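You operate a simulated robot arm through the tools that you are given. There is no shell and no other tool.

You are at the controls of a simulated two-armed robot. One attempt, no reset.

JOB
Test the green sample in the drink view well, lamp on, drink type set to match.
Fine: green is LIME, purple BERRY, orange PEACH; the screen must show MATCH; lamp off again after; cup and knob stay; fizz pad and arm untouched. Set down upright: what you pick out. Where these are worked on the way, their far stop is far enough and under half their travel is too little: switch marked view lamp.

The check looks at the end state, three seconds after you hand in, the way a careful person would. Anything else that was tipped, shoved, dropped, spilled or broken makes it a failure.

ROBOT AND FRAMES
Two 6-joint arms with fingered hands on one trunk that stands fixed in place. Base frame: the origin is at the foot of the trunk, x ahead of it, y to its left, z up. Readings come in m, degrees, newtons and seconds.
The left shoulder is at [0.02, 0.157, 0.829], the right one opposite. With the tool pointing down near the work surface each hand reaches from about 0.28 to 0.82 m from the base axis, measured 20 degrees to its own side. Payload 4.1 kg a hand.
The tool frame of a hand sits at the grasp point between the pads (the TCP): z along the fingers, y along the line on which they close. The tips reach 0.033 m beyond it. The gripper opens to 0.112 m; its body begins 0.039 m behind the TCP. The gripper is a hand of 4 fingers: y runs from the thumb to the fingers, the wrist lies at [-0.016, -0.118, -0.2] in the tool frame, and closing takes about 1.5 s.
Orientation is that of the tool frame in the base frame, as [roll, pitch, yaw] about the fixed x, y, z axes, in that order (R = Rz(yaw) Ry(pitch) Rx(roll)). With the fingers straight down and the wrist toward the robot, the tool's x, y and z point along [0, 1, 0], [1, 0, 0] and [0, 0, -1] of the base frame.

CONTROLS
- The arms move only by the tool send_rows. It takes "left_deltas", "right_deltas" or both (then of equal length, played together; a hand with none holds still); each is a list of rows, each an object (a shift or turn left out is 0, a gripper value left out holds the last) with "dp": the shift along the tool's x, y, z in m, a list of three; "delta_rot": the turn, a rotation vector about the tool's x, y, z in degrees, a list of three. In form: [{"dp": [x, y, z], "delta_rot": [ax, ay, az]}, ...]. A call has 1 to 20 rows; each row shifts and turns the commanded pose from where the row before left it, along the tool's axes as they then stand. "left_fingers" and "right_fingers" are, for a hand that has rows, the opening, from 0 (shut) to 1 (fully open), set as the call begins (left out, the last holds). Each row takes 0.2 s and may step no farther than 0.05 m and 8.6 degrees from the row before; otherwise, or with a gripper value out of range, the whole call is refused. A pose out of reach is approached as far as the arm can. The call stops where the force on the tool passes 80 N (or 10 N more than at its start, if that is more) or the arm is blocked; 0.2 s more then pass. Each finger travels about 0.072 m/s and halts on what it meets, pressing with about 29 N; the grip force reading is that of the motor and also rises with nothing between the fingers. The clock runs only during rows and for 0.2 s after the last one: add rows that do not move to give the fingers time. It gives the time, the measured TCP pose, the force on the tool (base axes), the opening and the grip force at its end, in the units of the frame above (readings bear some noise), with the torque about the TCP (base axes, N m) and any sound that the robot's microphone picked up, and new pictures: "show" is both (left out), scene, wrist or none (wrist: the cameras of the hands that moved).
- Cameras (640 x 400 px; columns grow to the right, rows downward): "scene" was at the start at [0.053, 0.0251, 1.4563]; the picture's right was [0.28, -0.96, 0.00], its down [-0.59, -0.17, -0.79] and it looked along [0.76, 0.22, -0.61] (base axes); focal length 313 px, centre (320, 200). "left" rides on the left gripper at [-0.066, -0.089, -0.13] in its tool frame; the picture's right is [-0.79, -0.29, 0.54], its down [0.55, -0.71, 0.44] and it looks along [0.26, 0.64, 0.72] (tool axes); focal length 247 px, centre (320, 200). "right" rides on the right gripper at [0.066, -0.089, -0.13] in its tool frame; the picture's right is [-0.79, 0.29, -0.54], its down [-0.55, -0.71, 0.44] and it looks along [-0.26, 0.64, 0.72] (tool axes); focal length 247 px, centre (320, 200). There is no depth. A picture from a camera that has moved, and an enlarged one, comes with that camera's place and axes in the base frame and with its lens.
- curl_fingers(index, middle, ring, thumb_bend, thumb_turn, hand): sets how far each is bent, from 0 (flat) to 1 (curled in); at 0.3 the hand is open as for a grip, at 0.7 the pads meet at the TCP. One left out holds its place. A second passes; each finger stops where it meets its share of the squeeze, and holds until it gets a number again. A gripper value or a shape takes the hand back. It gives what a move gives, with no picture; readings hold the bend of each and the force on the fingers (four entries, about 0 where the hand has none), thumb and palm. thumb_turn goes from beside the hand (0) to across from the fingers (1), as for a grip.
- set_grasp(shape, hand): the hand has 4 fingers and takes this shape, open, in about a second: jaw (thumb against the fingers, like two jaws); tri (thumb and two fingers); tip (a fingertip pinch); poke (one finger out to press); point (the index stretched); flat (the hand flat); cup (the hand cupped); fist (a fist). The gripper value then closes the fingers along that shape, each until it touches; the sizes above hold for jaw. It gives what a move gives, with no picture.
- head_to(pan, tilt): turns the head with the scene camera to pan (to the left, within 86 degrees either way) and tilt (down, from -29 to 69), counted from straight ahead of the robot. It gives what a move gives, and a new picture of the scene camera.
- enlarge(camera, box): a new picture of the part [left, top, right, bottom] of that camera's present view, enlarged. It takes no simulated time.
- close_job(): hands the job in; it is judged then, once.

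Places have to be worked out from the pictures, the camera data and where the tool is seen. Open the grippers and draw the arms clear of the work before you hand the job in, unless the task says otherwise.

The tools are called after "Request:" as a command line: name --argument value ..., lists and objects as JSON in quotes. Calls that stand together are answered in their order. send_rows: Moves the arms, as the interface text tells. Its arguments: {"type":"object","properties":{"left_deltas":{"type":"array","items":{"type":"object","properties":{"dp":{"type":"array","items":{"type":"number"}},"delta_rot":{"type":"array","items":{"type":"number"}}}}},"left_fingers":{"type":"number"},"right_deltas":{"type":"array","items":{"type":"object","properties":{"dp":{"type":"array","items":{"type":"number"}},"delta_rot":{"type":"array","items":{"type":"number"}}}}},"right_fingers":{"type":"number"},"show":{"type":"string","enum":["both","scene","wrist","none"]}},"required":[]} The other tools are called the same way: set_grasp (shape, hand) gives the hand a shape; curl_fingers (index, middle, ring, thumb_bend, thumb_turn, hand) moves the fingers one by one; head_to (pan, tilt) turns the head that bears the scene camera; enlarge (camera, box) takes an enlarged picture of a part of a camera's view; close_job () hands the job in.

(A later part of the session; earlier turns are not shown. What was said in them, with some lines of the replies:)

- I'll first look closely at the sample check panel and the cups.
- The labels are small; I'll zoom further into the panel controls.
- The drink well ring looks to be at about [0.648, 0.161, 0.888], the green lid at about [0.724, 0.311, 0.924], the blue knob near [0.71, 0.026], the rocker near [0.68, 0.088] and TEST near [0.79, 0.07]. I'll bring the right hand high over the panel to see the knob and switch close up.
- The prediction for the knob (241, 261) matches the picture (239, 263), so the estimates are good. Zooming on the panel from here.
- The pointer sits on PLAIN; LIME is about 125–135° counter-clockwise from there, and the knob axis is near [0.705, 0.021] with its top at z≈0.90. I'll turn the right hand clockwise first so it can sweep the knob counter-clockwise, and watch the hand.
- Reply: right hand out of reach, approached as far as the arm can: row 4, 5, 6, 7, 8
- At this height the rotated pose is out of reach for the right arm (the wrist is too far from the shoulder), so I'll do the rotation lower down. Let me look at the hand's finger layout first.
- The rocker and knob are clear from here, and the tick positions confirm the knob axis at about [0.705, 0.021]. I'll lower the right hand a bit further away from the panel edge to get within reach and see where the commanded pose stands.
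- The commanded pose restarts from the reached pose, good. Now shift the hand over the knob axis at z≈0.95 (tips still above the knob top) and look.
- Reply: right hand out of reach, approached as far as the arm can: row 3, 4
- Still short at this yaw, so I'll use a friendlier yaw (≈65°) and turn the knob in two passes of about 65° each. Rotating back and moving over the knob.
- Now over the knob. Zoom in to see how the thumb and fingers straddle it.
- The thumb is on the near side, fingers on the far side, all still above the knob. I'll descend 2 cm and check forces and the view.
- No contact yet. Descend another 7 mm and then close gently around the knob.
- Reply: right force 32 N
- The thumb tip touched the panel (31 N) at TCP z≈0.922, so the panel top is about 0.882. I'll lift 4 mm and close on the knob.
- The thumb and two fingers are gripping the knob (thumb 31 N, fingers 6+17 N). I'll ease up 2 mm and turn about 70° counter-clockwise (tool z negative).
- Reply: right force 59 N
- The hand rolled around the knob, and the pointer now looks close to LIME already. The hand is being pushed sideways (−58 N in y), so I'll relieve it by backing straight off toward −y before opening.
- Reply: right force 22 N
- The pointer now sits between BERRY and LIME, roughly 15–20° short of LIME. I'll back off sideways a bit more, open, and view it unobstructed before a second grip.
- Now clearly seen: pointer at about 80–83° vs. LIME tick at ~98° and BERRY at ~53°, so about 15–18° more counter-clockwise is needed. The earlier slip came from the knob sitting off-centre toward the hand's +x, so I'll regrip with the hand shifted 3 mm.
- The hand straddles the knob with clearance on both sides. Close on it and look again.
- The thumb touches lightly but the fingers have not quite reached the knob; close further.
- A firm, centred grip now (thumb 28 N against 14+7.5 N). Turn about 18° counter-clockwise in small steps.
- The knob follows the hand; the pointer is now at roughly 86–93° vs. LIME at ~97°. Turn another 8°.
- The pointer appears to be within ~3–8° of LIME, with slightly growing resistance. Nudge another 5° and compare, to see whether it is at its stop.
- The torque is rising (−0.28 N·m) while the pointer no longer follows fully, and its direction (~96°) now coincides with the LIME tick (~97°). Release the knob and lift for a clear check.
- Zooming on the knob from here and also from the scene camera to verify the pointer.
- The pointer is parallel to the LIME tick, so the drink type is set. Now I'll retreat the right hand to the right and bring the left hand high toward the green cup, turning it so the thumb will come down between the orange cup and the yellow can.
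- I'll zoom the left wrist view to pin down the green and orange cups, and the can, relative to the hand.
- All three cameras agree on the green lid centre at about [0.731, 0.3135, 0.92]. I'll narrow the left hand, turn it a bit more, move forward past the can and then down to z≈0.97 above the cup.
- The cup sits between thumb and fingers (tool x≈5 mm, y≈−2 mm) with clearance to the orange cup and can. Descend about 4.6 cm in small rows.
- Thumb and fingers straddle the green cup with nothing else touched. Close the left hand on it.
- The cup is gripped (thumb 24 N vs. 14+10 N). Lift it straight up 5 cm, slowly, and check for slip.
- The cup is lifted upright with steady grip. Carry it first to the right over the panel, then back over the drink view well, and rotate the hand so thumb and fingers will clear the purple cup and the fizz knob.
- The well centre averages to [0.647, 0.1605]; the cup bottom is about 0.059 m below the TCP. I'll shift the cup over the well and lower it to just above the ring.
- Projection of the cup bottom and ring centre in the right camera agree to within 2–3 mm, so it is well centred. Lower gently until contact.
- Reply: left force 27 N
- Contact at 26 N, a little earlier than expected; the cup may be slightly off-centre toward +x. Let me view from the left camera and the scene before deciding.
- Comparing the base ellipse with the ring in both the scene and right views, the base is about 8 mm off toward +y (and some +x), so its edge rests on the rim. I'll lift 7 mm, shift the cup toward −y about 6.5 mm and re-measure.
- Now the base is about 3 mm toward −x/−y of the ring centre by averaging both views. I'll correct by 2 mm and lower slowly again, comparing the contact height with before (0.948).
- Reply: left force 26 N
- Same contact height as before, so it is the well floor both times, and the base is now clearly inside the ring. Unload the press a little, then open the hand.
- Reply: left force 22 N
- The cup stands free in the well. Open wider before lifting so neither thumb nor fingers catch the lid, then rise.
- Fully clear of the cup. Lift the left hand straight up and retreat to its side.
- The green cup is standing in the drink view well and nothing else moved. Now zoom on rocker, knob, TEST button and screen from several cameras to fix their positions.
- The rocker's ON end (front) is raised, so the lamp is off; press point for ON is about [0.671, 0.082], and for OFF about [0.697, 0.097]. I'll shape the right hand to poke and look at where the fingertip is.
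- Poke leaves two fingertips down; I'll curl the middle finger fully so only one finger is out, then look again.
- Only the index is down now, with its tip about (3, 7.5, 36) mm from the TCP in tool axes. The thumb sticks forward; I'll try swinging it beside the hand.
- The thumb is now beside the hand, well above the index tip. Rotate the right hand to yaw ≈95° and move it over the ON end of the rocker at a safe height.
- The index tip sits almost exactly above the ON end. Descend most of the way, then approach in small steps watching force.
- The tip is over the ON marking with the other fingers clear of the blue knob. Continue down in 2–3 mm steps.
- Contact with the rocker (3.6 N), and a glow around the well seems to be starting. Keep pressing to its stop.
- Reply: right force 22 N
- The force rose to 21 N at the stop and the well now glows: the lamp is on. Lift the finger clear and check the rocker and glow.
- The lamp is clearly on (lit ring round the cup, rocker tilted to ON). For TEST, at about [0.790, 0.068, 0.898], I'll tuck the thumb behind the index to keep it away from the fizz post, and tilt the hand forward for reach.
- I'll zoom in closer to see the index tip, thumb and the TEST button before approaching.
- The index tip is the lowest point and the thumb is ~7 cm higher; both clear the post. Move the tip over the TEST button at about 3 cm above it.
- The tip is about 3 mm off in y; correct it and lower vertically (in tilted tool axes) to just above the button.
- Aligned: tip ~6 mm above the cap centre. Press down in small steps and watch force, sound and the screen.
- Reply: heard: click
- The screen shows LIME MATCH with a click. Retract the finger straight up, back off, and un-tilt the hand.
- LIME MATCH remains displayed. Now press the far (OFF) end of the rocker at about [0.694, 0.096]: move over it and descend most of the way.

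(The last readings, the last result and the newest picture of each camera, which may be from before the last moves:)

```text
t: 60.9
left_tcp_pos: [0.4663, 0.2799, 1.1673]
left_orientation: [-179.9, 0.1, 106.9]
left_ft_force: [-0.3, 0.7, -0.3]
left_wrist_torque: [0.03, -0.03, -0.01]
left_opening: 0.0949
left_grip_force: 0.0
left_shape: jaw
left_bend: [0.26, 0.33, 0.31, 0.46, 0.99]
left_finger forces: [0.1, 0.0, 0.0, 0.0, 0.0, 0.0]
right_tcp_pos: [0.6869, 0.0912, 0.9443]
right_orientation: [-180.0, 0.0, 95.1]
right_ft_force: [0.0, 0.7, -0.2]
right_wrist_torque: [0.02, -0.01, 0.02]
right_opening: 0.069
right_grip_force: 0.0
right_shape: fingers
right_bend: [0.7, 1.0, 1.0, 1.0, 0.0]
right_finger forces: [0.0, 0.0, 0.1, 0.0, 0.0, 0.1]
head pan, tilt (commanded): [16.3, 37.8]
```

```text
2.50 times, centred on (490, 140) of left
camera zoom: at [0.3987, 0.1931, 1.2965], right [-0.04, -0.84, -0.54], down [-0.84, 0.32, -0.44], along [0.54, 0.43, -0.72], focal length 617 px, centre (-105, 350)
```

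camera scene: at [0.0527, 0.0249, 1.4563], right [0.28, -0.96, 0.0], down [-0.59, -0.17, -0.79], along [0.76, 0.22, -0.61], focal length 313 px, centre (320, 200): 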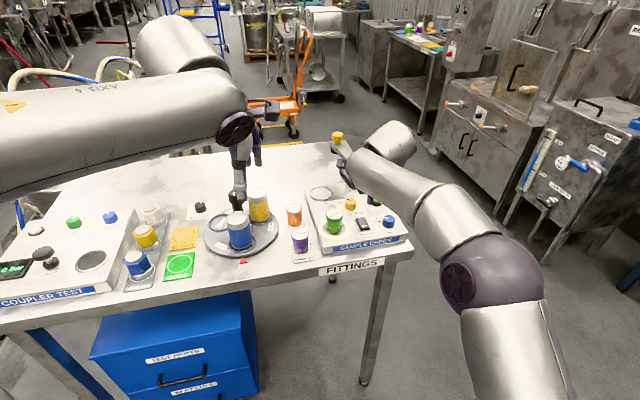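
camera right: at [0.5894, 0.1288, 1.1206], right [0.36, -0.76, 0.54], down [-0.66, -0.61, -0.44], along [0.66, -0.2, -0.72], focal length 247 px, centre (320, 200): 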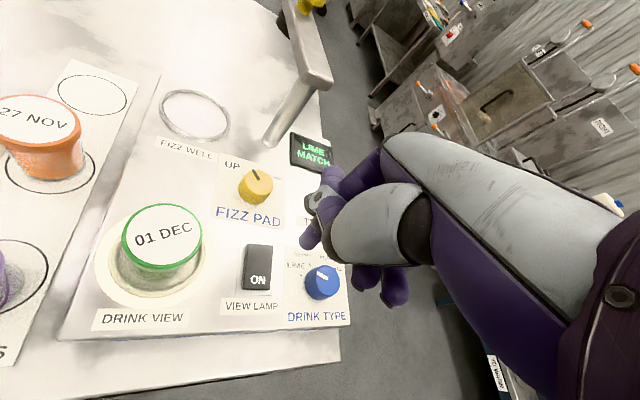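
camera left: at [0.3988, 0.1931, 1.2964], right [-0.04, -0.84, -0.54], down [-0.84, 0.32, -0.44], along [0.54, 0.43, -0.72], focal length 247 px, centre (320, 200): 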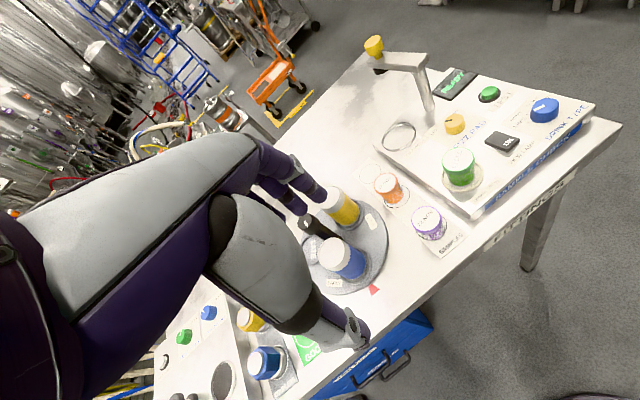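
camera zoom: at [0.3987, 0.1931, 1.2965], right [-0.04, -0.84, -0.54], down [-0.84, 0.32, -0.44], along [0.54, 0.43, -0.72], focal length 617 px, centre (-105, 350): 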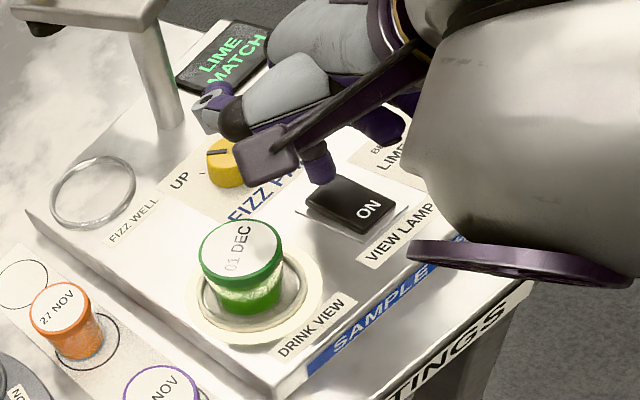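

Positioned over the OFF end with everything else clear. Press down gently in steps.

Request:
send_rows --right_deltas '[{"dp": [0, 0, 0.004]}, {"dp": [0, 0, 0.003]}, {"dp": [0, 0, 0.003]}, {"dp": [0, 0, 0.002]}]' --show "none"

Request:
send_rows --right_deltas '[{"dp": [0, 0, 0.002]}, {"dp": [0, 0, 0.002]}, {}]' --show "none"

Request:
enlarge --camera "right" --box '[200, 140, 380, 300]'

Request:
enlarge --camera "left" --box '[400, 60, 580, 220]'

```text
t: 61.9
left_tcp_pos: [0.4666, 0.281, 1.1666]
left_orientation: [-180.0, 0.2, 107.0]
left_ft_force: [-0.4, 0.2, -0.6]
left_wrist_torque: [-0.03, -0.01, -0.01]
left_opening: 0.095
left_grip_force: 0.0
left_shape: jaw
left_bend: [0.26, 0.33, 0.31, 0.46, 0.99]
left_finger forces: [0.1, 0.0, 0.1, 0.0, 0.0, 0.0]
right_tcp_pos: [0.6856, 0.0918, 0.9344]
right_orientation: [-180.0, 0.1, 95.1]
right_ft_force: [0.5, -0.4, -0.1]
right_wrist_torque: [-0.01, -0.01, 0.0]
right_opening: 0.0689
right_grip_force: 0.0
right_shape: fingers
right_bend: [0.7, 1.0, 1.0, 1.0, 0.0]
right_finger forces: [0.1, 0.0, 0.1, 0.0, 0.1, 0.1]
head pan, tilt (commanded): [16.3, 37.8]
```

```text
t: 62.7
left_tcp_pos: [0.466, 0.2808, 1.1679]
left_orientation: [180.0, 0.1, 107.0]
left_ft_force: [0.9, 0.1, -0.3]
left_wrist_torque: [-0.01, 0.01, 0.03]
left_opening: 0.0952
left_grip_force: 0.1
left_shape: jaw
left_bend: [0.26, 0.33, 0.31, 0.46, 0.99]
left_finger forces: [0.0, 0.0, 0.0, 0.0, 0.1, 0.1]
right_tcp_pos: [0.6867, 0.0907, 0.9309]
right_orientation: [179.8, 0.0, 95.1]
right_ft_force: [1.0, 0.2, 9.3]
right_wrist_torque: [0.03, -0.16, 0.0]
right_opening: 0.0692
right_grip_force: 4.9
right_shape: fingers
right_bend: [0.7, 1.0, 1.0, 1.0, 0.0]
right_finger forces: [9.8, 0.0, 0.0, 0.1, 0.0, 0.0]
head pan, tilt (commanded): [16.3, 37.8]
```

```text
2.50 times, centred on (290, 220) of right
camera zoom: at [0.5923, 0.1487, 1.0613], right [0.35, -0.76, 0.54], down [-0.66, -0.61, -0.44], along [0.67, -0.2, -0.72], focal length 617 px, centre (395, 150)
```

zoom: 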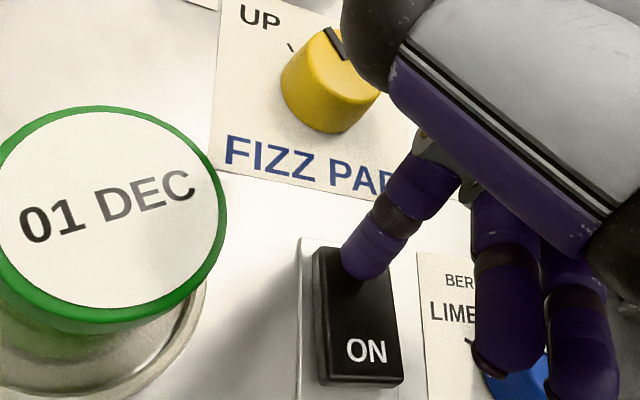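

```text
2.50 times, centred on (490, 140) of left
camera zoom: at [0.3985, 0.1931, 1.2966], right [-0.04, -0.84, -0.54], down [-0.84, 0.32, -0.44], along [0.54, 0.43, -0.72], focal length 617 px, centre (-105, 350)
```

zoom: 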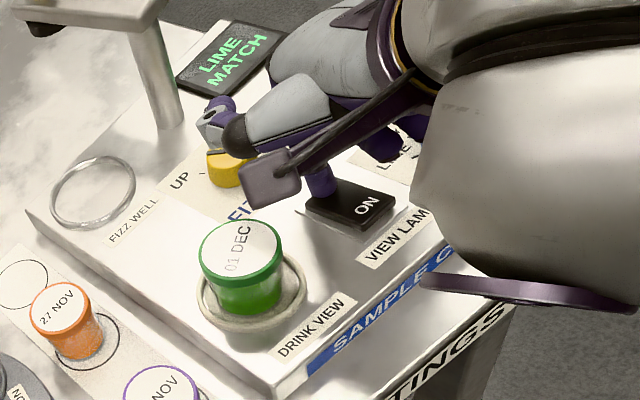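

The glow is gone: lamp off, MATCH still shown. Press 2 mm more to be surely at the stop, then lift.

Request:
send_rows --right_deltas '[{"dp": [0, 0, 0.0015]}, {}]' --show "none"

Request:
send_rows --right_deltas '[{"dp": [0, 0, -0.01]}, {"dp": [0, 0, -0.02]}, {"dp": [0, 0, -0.03]}, {"dp": [-0.01, -0.03, -0.03]}, {"dp": [-0.03, -0.03, -0.02]}, {"dp": [-0.04, -0.02, -0.01]}, {"dp": [-0.04, -0.02, -0.01]}, {"dp": [-0.04, -0.02, 0]}]' --show "both"

Request:
enlarge --camera "scene" --box '[260, 130, 420, 270]'

Request:
enlarge --camera "left" --box '[360, 40, 600, 240]'

```text
t: 63.3
left_tcp_pos: [0.4668, 0.2814, 1.1666]
left_orientation: [-180.0, 0.0, 107.0]
left_ft_force: [0.8, 0.5, -0.1]
left_wrist_torque: [0.02, 0.01, -0.01]
left_opening: 0.0952
left_grip_force: 0.1
left_shape: jaw
left_bend: [0.26, 0.33, 0.31, 0.46, 0.99]
left_finger forces: [0.0, 0.0, 0.1, 0.0, 0.0, 0.0]
right_tcp_pos: [0.687, 0.092, 0.9307]
right_orientation: [179.8, -0.2, 95.2]
right_ft_force: [5.1, -1.4, 22.0]
right_wrist_torque: [0.07, -0.36, -0.08]
right_opening: 0.0689
right_grip_force: 10.8
right_shape: fingers
right_bend: [0.71, 1.0, 1.0, 1.0, 0.0]
right_finger forces: [22.1, 0.1, 0.0, 0.1, 0.0, 0.0]
head pan, tilt (commanded): [16.3, 37.8]
```

```text
t: 65.1
left_tcp_pos: [0.4674, 0.2811, 1.1657]
left_orientation: [180.0, 0.2, 106.9]
left_ft_force: [0.6, 0.5, -0.5]
left_wrist_torque: [-0.02, 0.02, -0.03]
left_opening: 0.0949
left_grip_force: 0.0
left_shape: jaw
left_bend: [0.26, 0.33, 0.31, 0.46, 0.99]
left_finger forces: [0.0, 0.1, 0.0, 0.1, 0.0, 0.0]
right_tcp_pos: [0.5825, -0.0793, 1.0599]
right_orientation: [-179.9, 0.0, 95.2]
right_ft_force: [0.3, 1.4, -0.4]
right_wrist_torque: [-0.02, 0.0, -0.03]
right_opening: 0.0688
right_grip_force: 0.0
right_shape: fingers
right_bend: [0.7, 1.0, 1.0, 1.0, 0.0]
right_finger forces: [0.0, 0.0, 0.1, 0.0, 0.0, 0.0]
head pan, tilt (commanded): [16.3, 37.8]
camera scene: at [0.0532, 0.0257, 1.4563], right [0.28, -0.96, 0.0], down [-0.59, -0.17, -0.79], along [0.76, 0.22, -0.61], focal length 313 px, centre (320, 200)
camera right: at [0.4883, -0.0217, 1.1898], right [0.36, -0.76, 0.54], down [-0.66, -0.61, -0.43], along [0.66, -0.2, -0.72], focal length 247 px, centre (320, 200)
```

scene: 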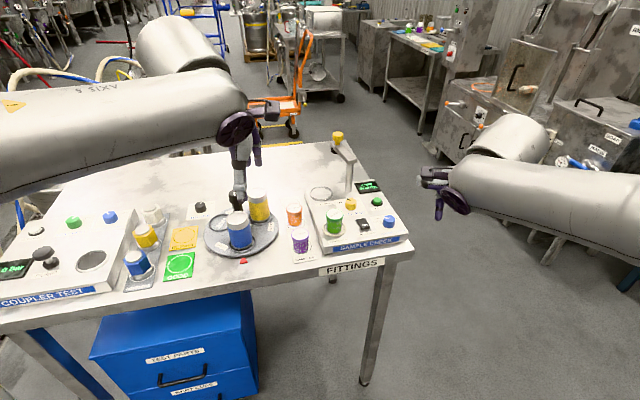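
right: 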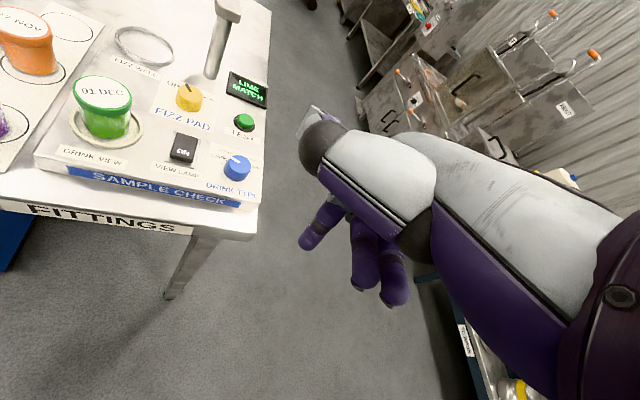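

```text
2.86 times, centred on (340, 200) of scene
camera zoom: at [0.0532, 0.0257, 1.4563], right [0.28, -0.96, 0.0], down [-0.59, -0.17, -0.79], along [0.76, 0.22, -0.61], focal length 893 px, centre (263, 200)
```

zoom: 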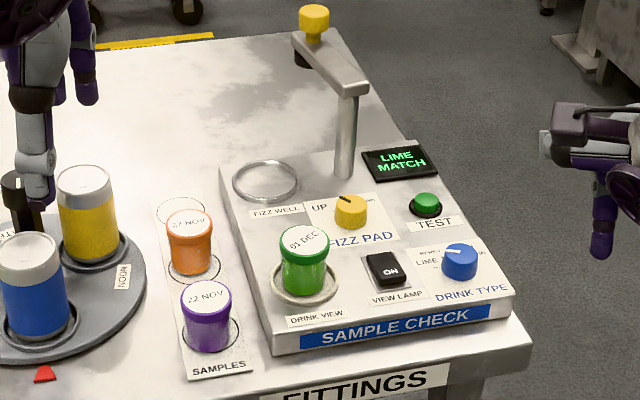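

```text
2.00 times, centred on (480, 140) of left
camera zoom: at [0.3989, 0.1936, 1.2963], right [-0.04, -0.84, -0.54], down [-0.84, 0.32, -0.44], along [0.54, 0.43, -0.72], focal length 494 px, centre (0, 320)
```

zoom: 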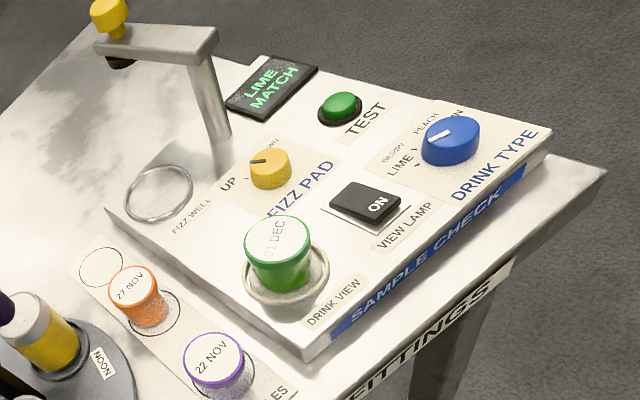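

Everything is as required: LIME MATCH on screen, lamp off (ON end raised), knob on LIME, cup in the well. Open the right hand and withdraw both arms.

Request:
set_grasp --hand "right" --shape "jaw"

Request:
send_rows --right_deltas '[{"dp": [-0.0063, -0.0223, -0.0233]}, {"dp": [-0.0063, -0.0223, -0.0233]}, {"dp": [-0.0063, -0.0223, -0.0233]}, {"dp": [-0.0063, -0.0223, -0.0233]}, {"dp": [-0.0063, -0.0223, -0.0233]}, {"dp": [-0.0063, -0.0223, -0.0233]}]' --left_deltas '[{"dp": [0, 0, -0.0067]}, {"dp": [0, 0, -0.0067]}, {"dp": [0.0047, -0.0057, -0.0067]}, {"dp": [0.007, -0.0057, -0.0067]}, {"dp": [0.007, -0.0057, -0.0067]}, {"dp": [0.007, -0.0057, -0.0067]}]' --left_fingers 1.0 --right_fingers 1.0 --show "both"

Request:
enlarge --camera "scene" --box '[300, 160, 410, 260]'

Request:
enlarge --camera "left" --box '[440, 60, 580, 200]'

Request:
enlarge --camera "scene" --box '[180, 160, 330, 270]'

```text
t: 66.0
left_tcp_pos: [0.4668, 0.2798, 1.1668]
left_orientation: [-180.0, 0.1, 107.0]
left_ft_force: [0.0, 0.2, 0.2]
left_wrist_torque: [-0.03, -0.03, 0.01]
left_opening: 0.095
left_grip_force: 0.0
left_shape: jaw
left_bend: [0.26, 0.33, 0.31, 0.46, 0.99]
left_finger forces: [0.1, 0.1, 0.1, 0.0, 0.1, 0.0]
right_tcp_pos: [0.5845, -0.0785, 1.0604]
right_orientation: [180.0, 0.0, 95.1]
right_ft_force: [-0.5, 0.8, 1.1]
right_wrist_torque: [0.0, 0.01, 0.02]
right_opening: 0.1112
right_grip_force: 0.0
right_shape: jaw
right_bend: [0.3, 0.3, 0.3, 0.3, 0.97]
right_finger forces: [0.0, 0.0, 0.0, 0.0, 0.0, 0.1]
head pan, tilt (commanded): [16.3, 37.8]
```

```text
t: 67.4
left_tcp_pos: [0.4391, 0.2996, 1.2076]
left_orientation: [180.0, 0.1, 106.9]
left_ft_force: [-0.2, -1.1, -0.3]
left_wrist_torque: [-0.02, 0.0, 0.01]
left_opening: 0.1117
left_grip_force: 0.1
left_shape: jaw
left_bend: [0.3, 0.3, 0.3, 0.3, 0.98]
left_finger forces: [0.0, 0.1, 0.1, 0.1, 0.0, 0.1]
right_tcp_pos: [0.4518, -0.1293, 1.1984]
right_orientation: [180.0, 0.0, 95.1]
right_ft_force: [0.7, 0.1, -0.2]
right_wrist_torque: [0.0, 0.01, 0.02]
right_opening: 0.1116
right_grip_force: 0.0
right_shape: jaw
right_bend: [0.3, 0.3, 0.3, 0.3, 0.97]
right_finger forces: [0.1, 0.0, 0.0, 0.0, 0.1, 0.1]
head pan, tilt (commanded): [16.3, 37.8]
camera scene: at [0.0534, 0.0252, 1.4563], right [0.28, -0.96, 0.0], down [-0.59, -0.17, -0.79], along [0.76, 0.22, -0.61], focal length 313 px, centre (320, 200)
camera right: at [0.3571, -0.0713, 1.3283], right [0.36, -0.76, 0.54], down [-0.66, -0.61, -0.44], along [0.66, -0.2, -0.72], focal length 247 px, centre (320, 200)
camera left: at [0.3709, 0.2114, 1.3383], right [-0.04, -0.84, -0.54], down [-0.84, 0.32, -0.44], along [0.54, 0.43, -0.72], focal length 247 px, centre (320, 200)
```

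scene: 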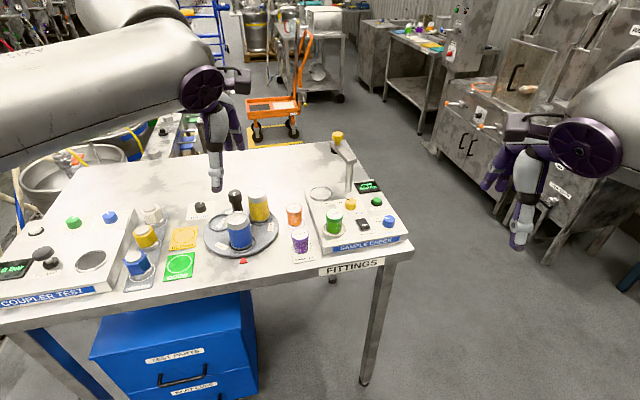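
right: 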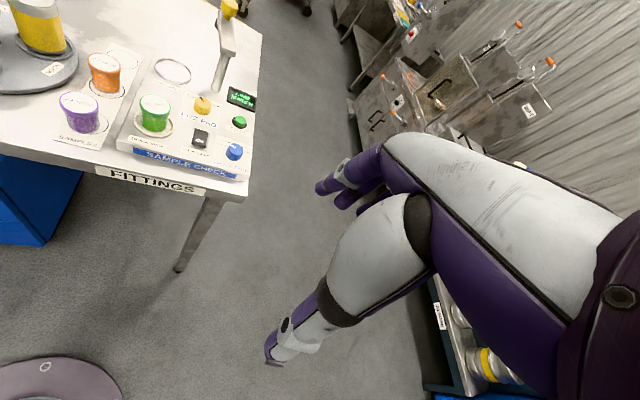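
left: 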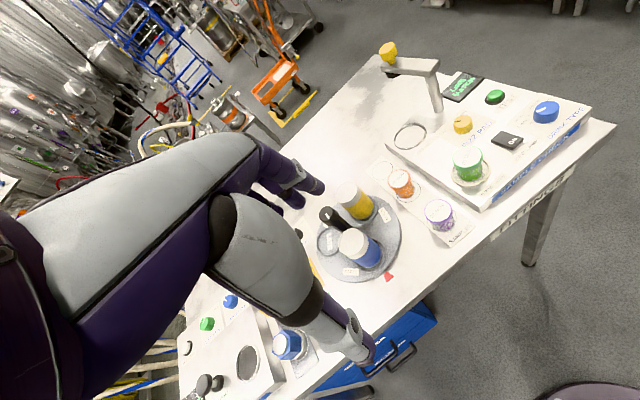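

```text
4.00 times, centred on (355, 210) of scene
camera zoom: at [0.0534, 0.0252, 1.4563], right [0.28, -0.96, 0.0], down [-0.59, -0.17, -0.79], along [0.76, 0.22, -0.61], focal length 1251 px, centre (180, 160)
```

zoom: 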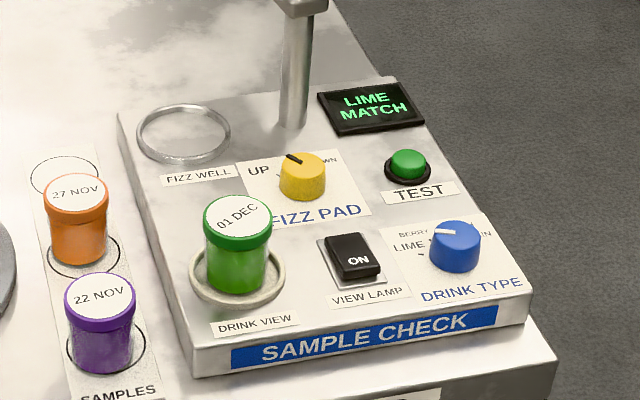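

```text
2.86 times, centred on (510, 130) of left
camera zoom: at [0.3709, 0.2114, 1.3383], right [-0.04, -0.84, -0.54], down [-0.84, 0.32, -0.44], along [0.54, 0.43, -0.72], focal length 706 px, centre (-223, 400)
```

zoom: 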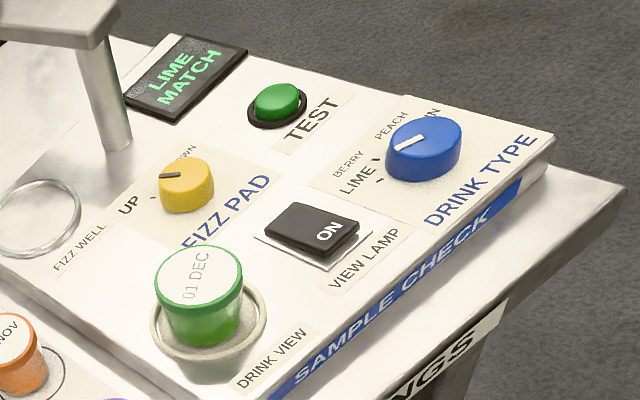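

```text
3.64 times, centred on (255, 215) of scene
camera zoom: at [0.0534, 0.0252, 1.4563], right [0.28, -0.96, 0.0], down [-0.59, -0.17, -0.79], along [0.76, 0.22, -0.61], focal length 1137 px, centre (556, 146)
```

zoom: 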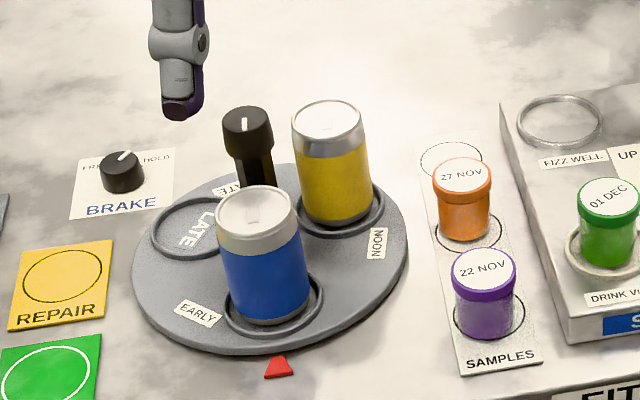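

Final check: the screen shows LIME MATCH, the knob is on LIME and the lamp is off. The green cup stands upright in the drink view well, the other cups and cans have not moved, and both hands are open and withdrawn. Handing in.

Request:
close_job

```text
The job is handed in.
```

The green sample was tested in the drink view well and the screen shows LIME MATCH. I've handed the job in.

- **Cup:** it stands upright in the drink view well.
- **Drink type knob:** it points at LIME. I needed two grips to turn it because the hand slipped on the first.
- **View lamp:** I pressed the switch to its stop to turn the lamp on, pressed TEST, then pressed it to its stop the other way. The glow around the well is gone.
- **Everything else:** the fizz pad and its arm were not touched. In the last pictures the other cups and the cans look unmoved and nothing is tipped. Both hands are open and drawn clear of the table.

While setting up the knob grip, the right thumb pressed on the panel beside it at about 30 N. I saw no mark or change from it.
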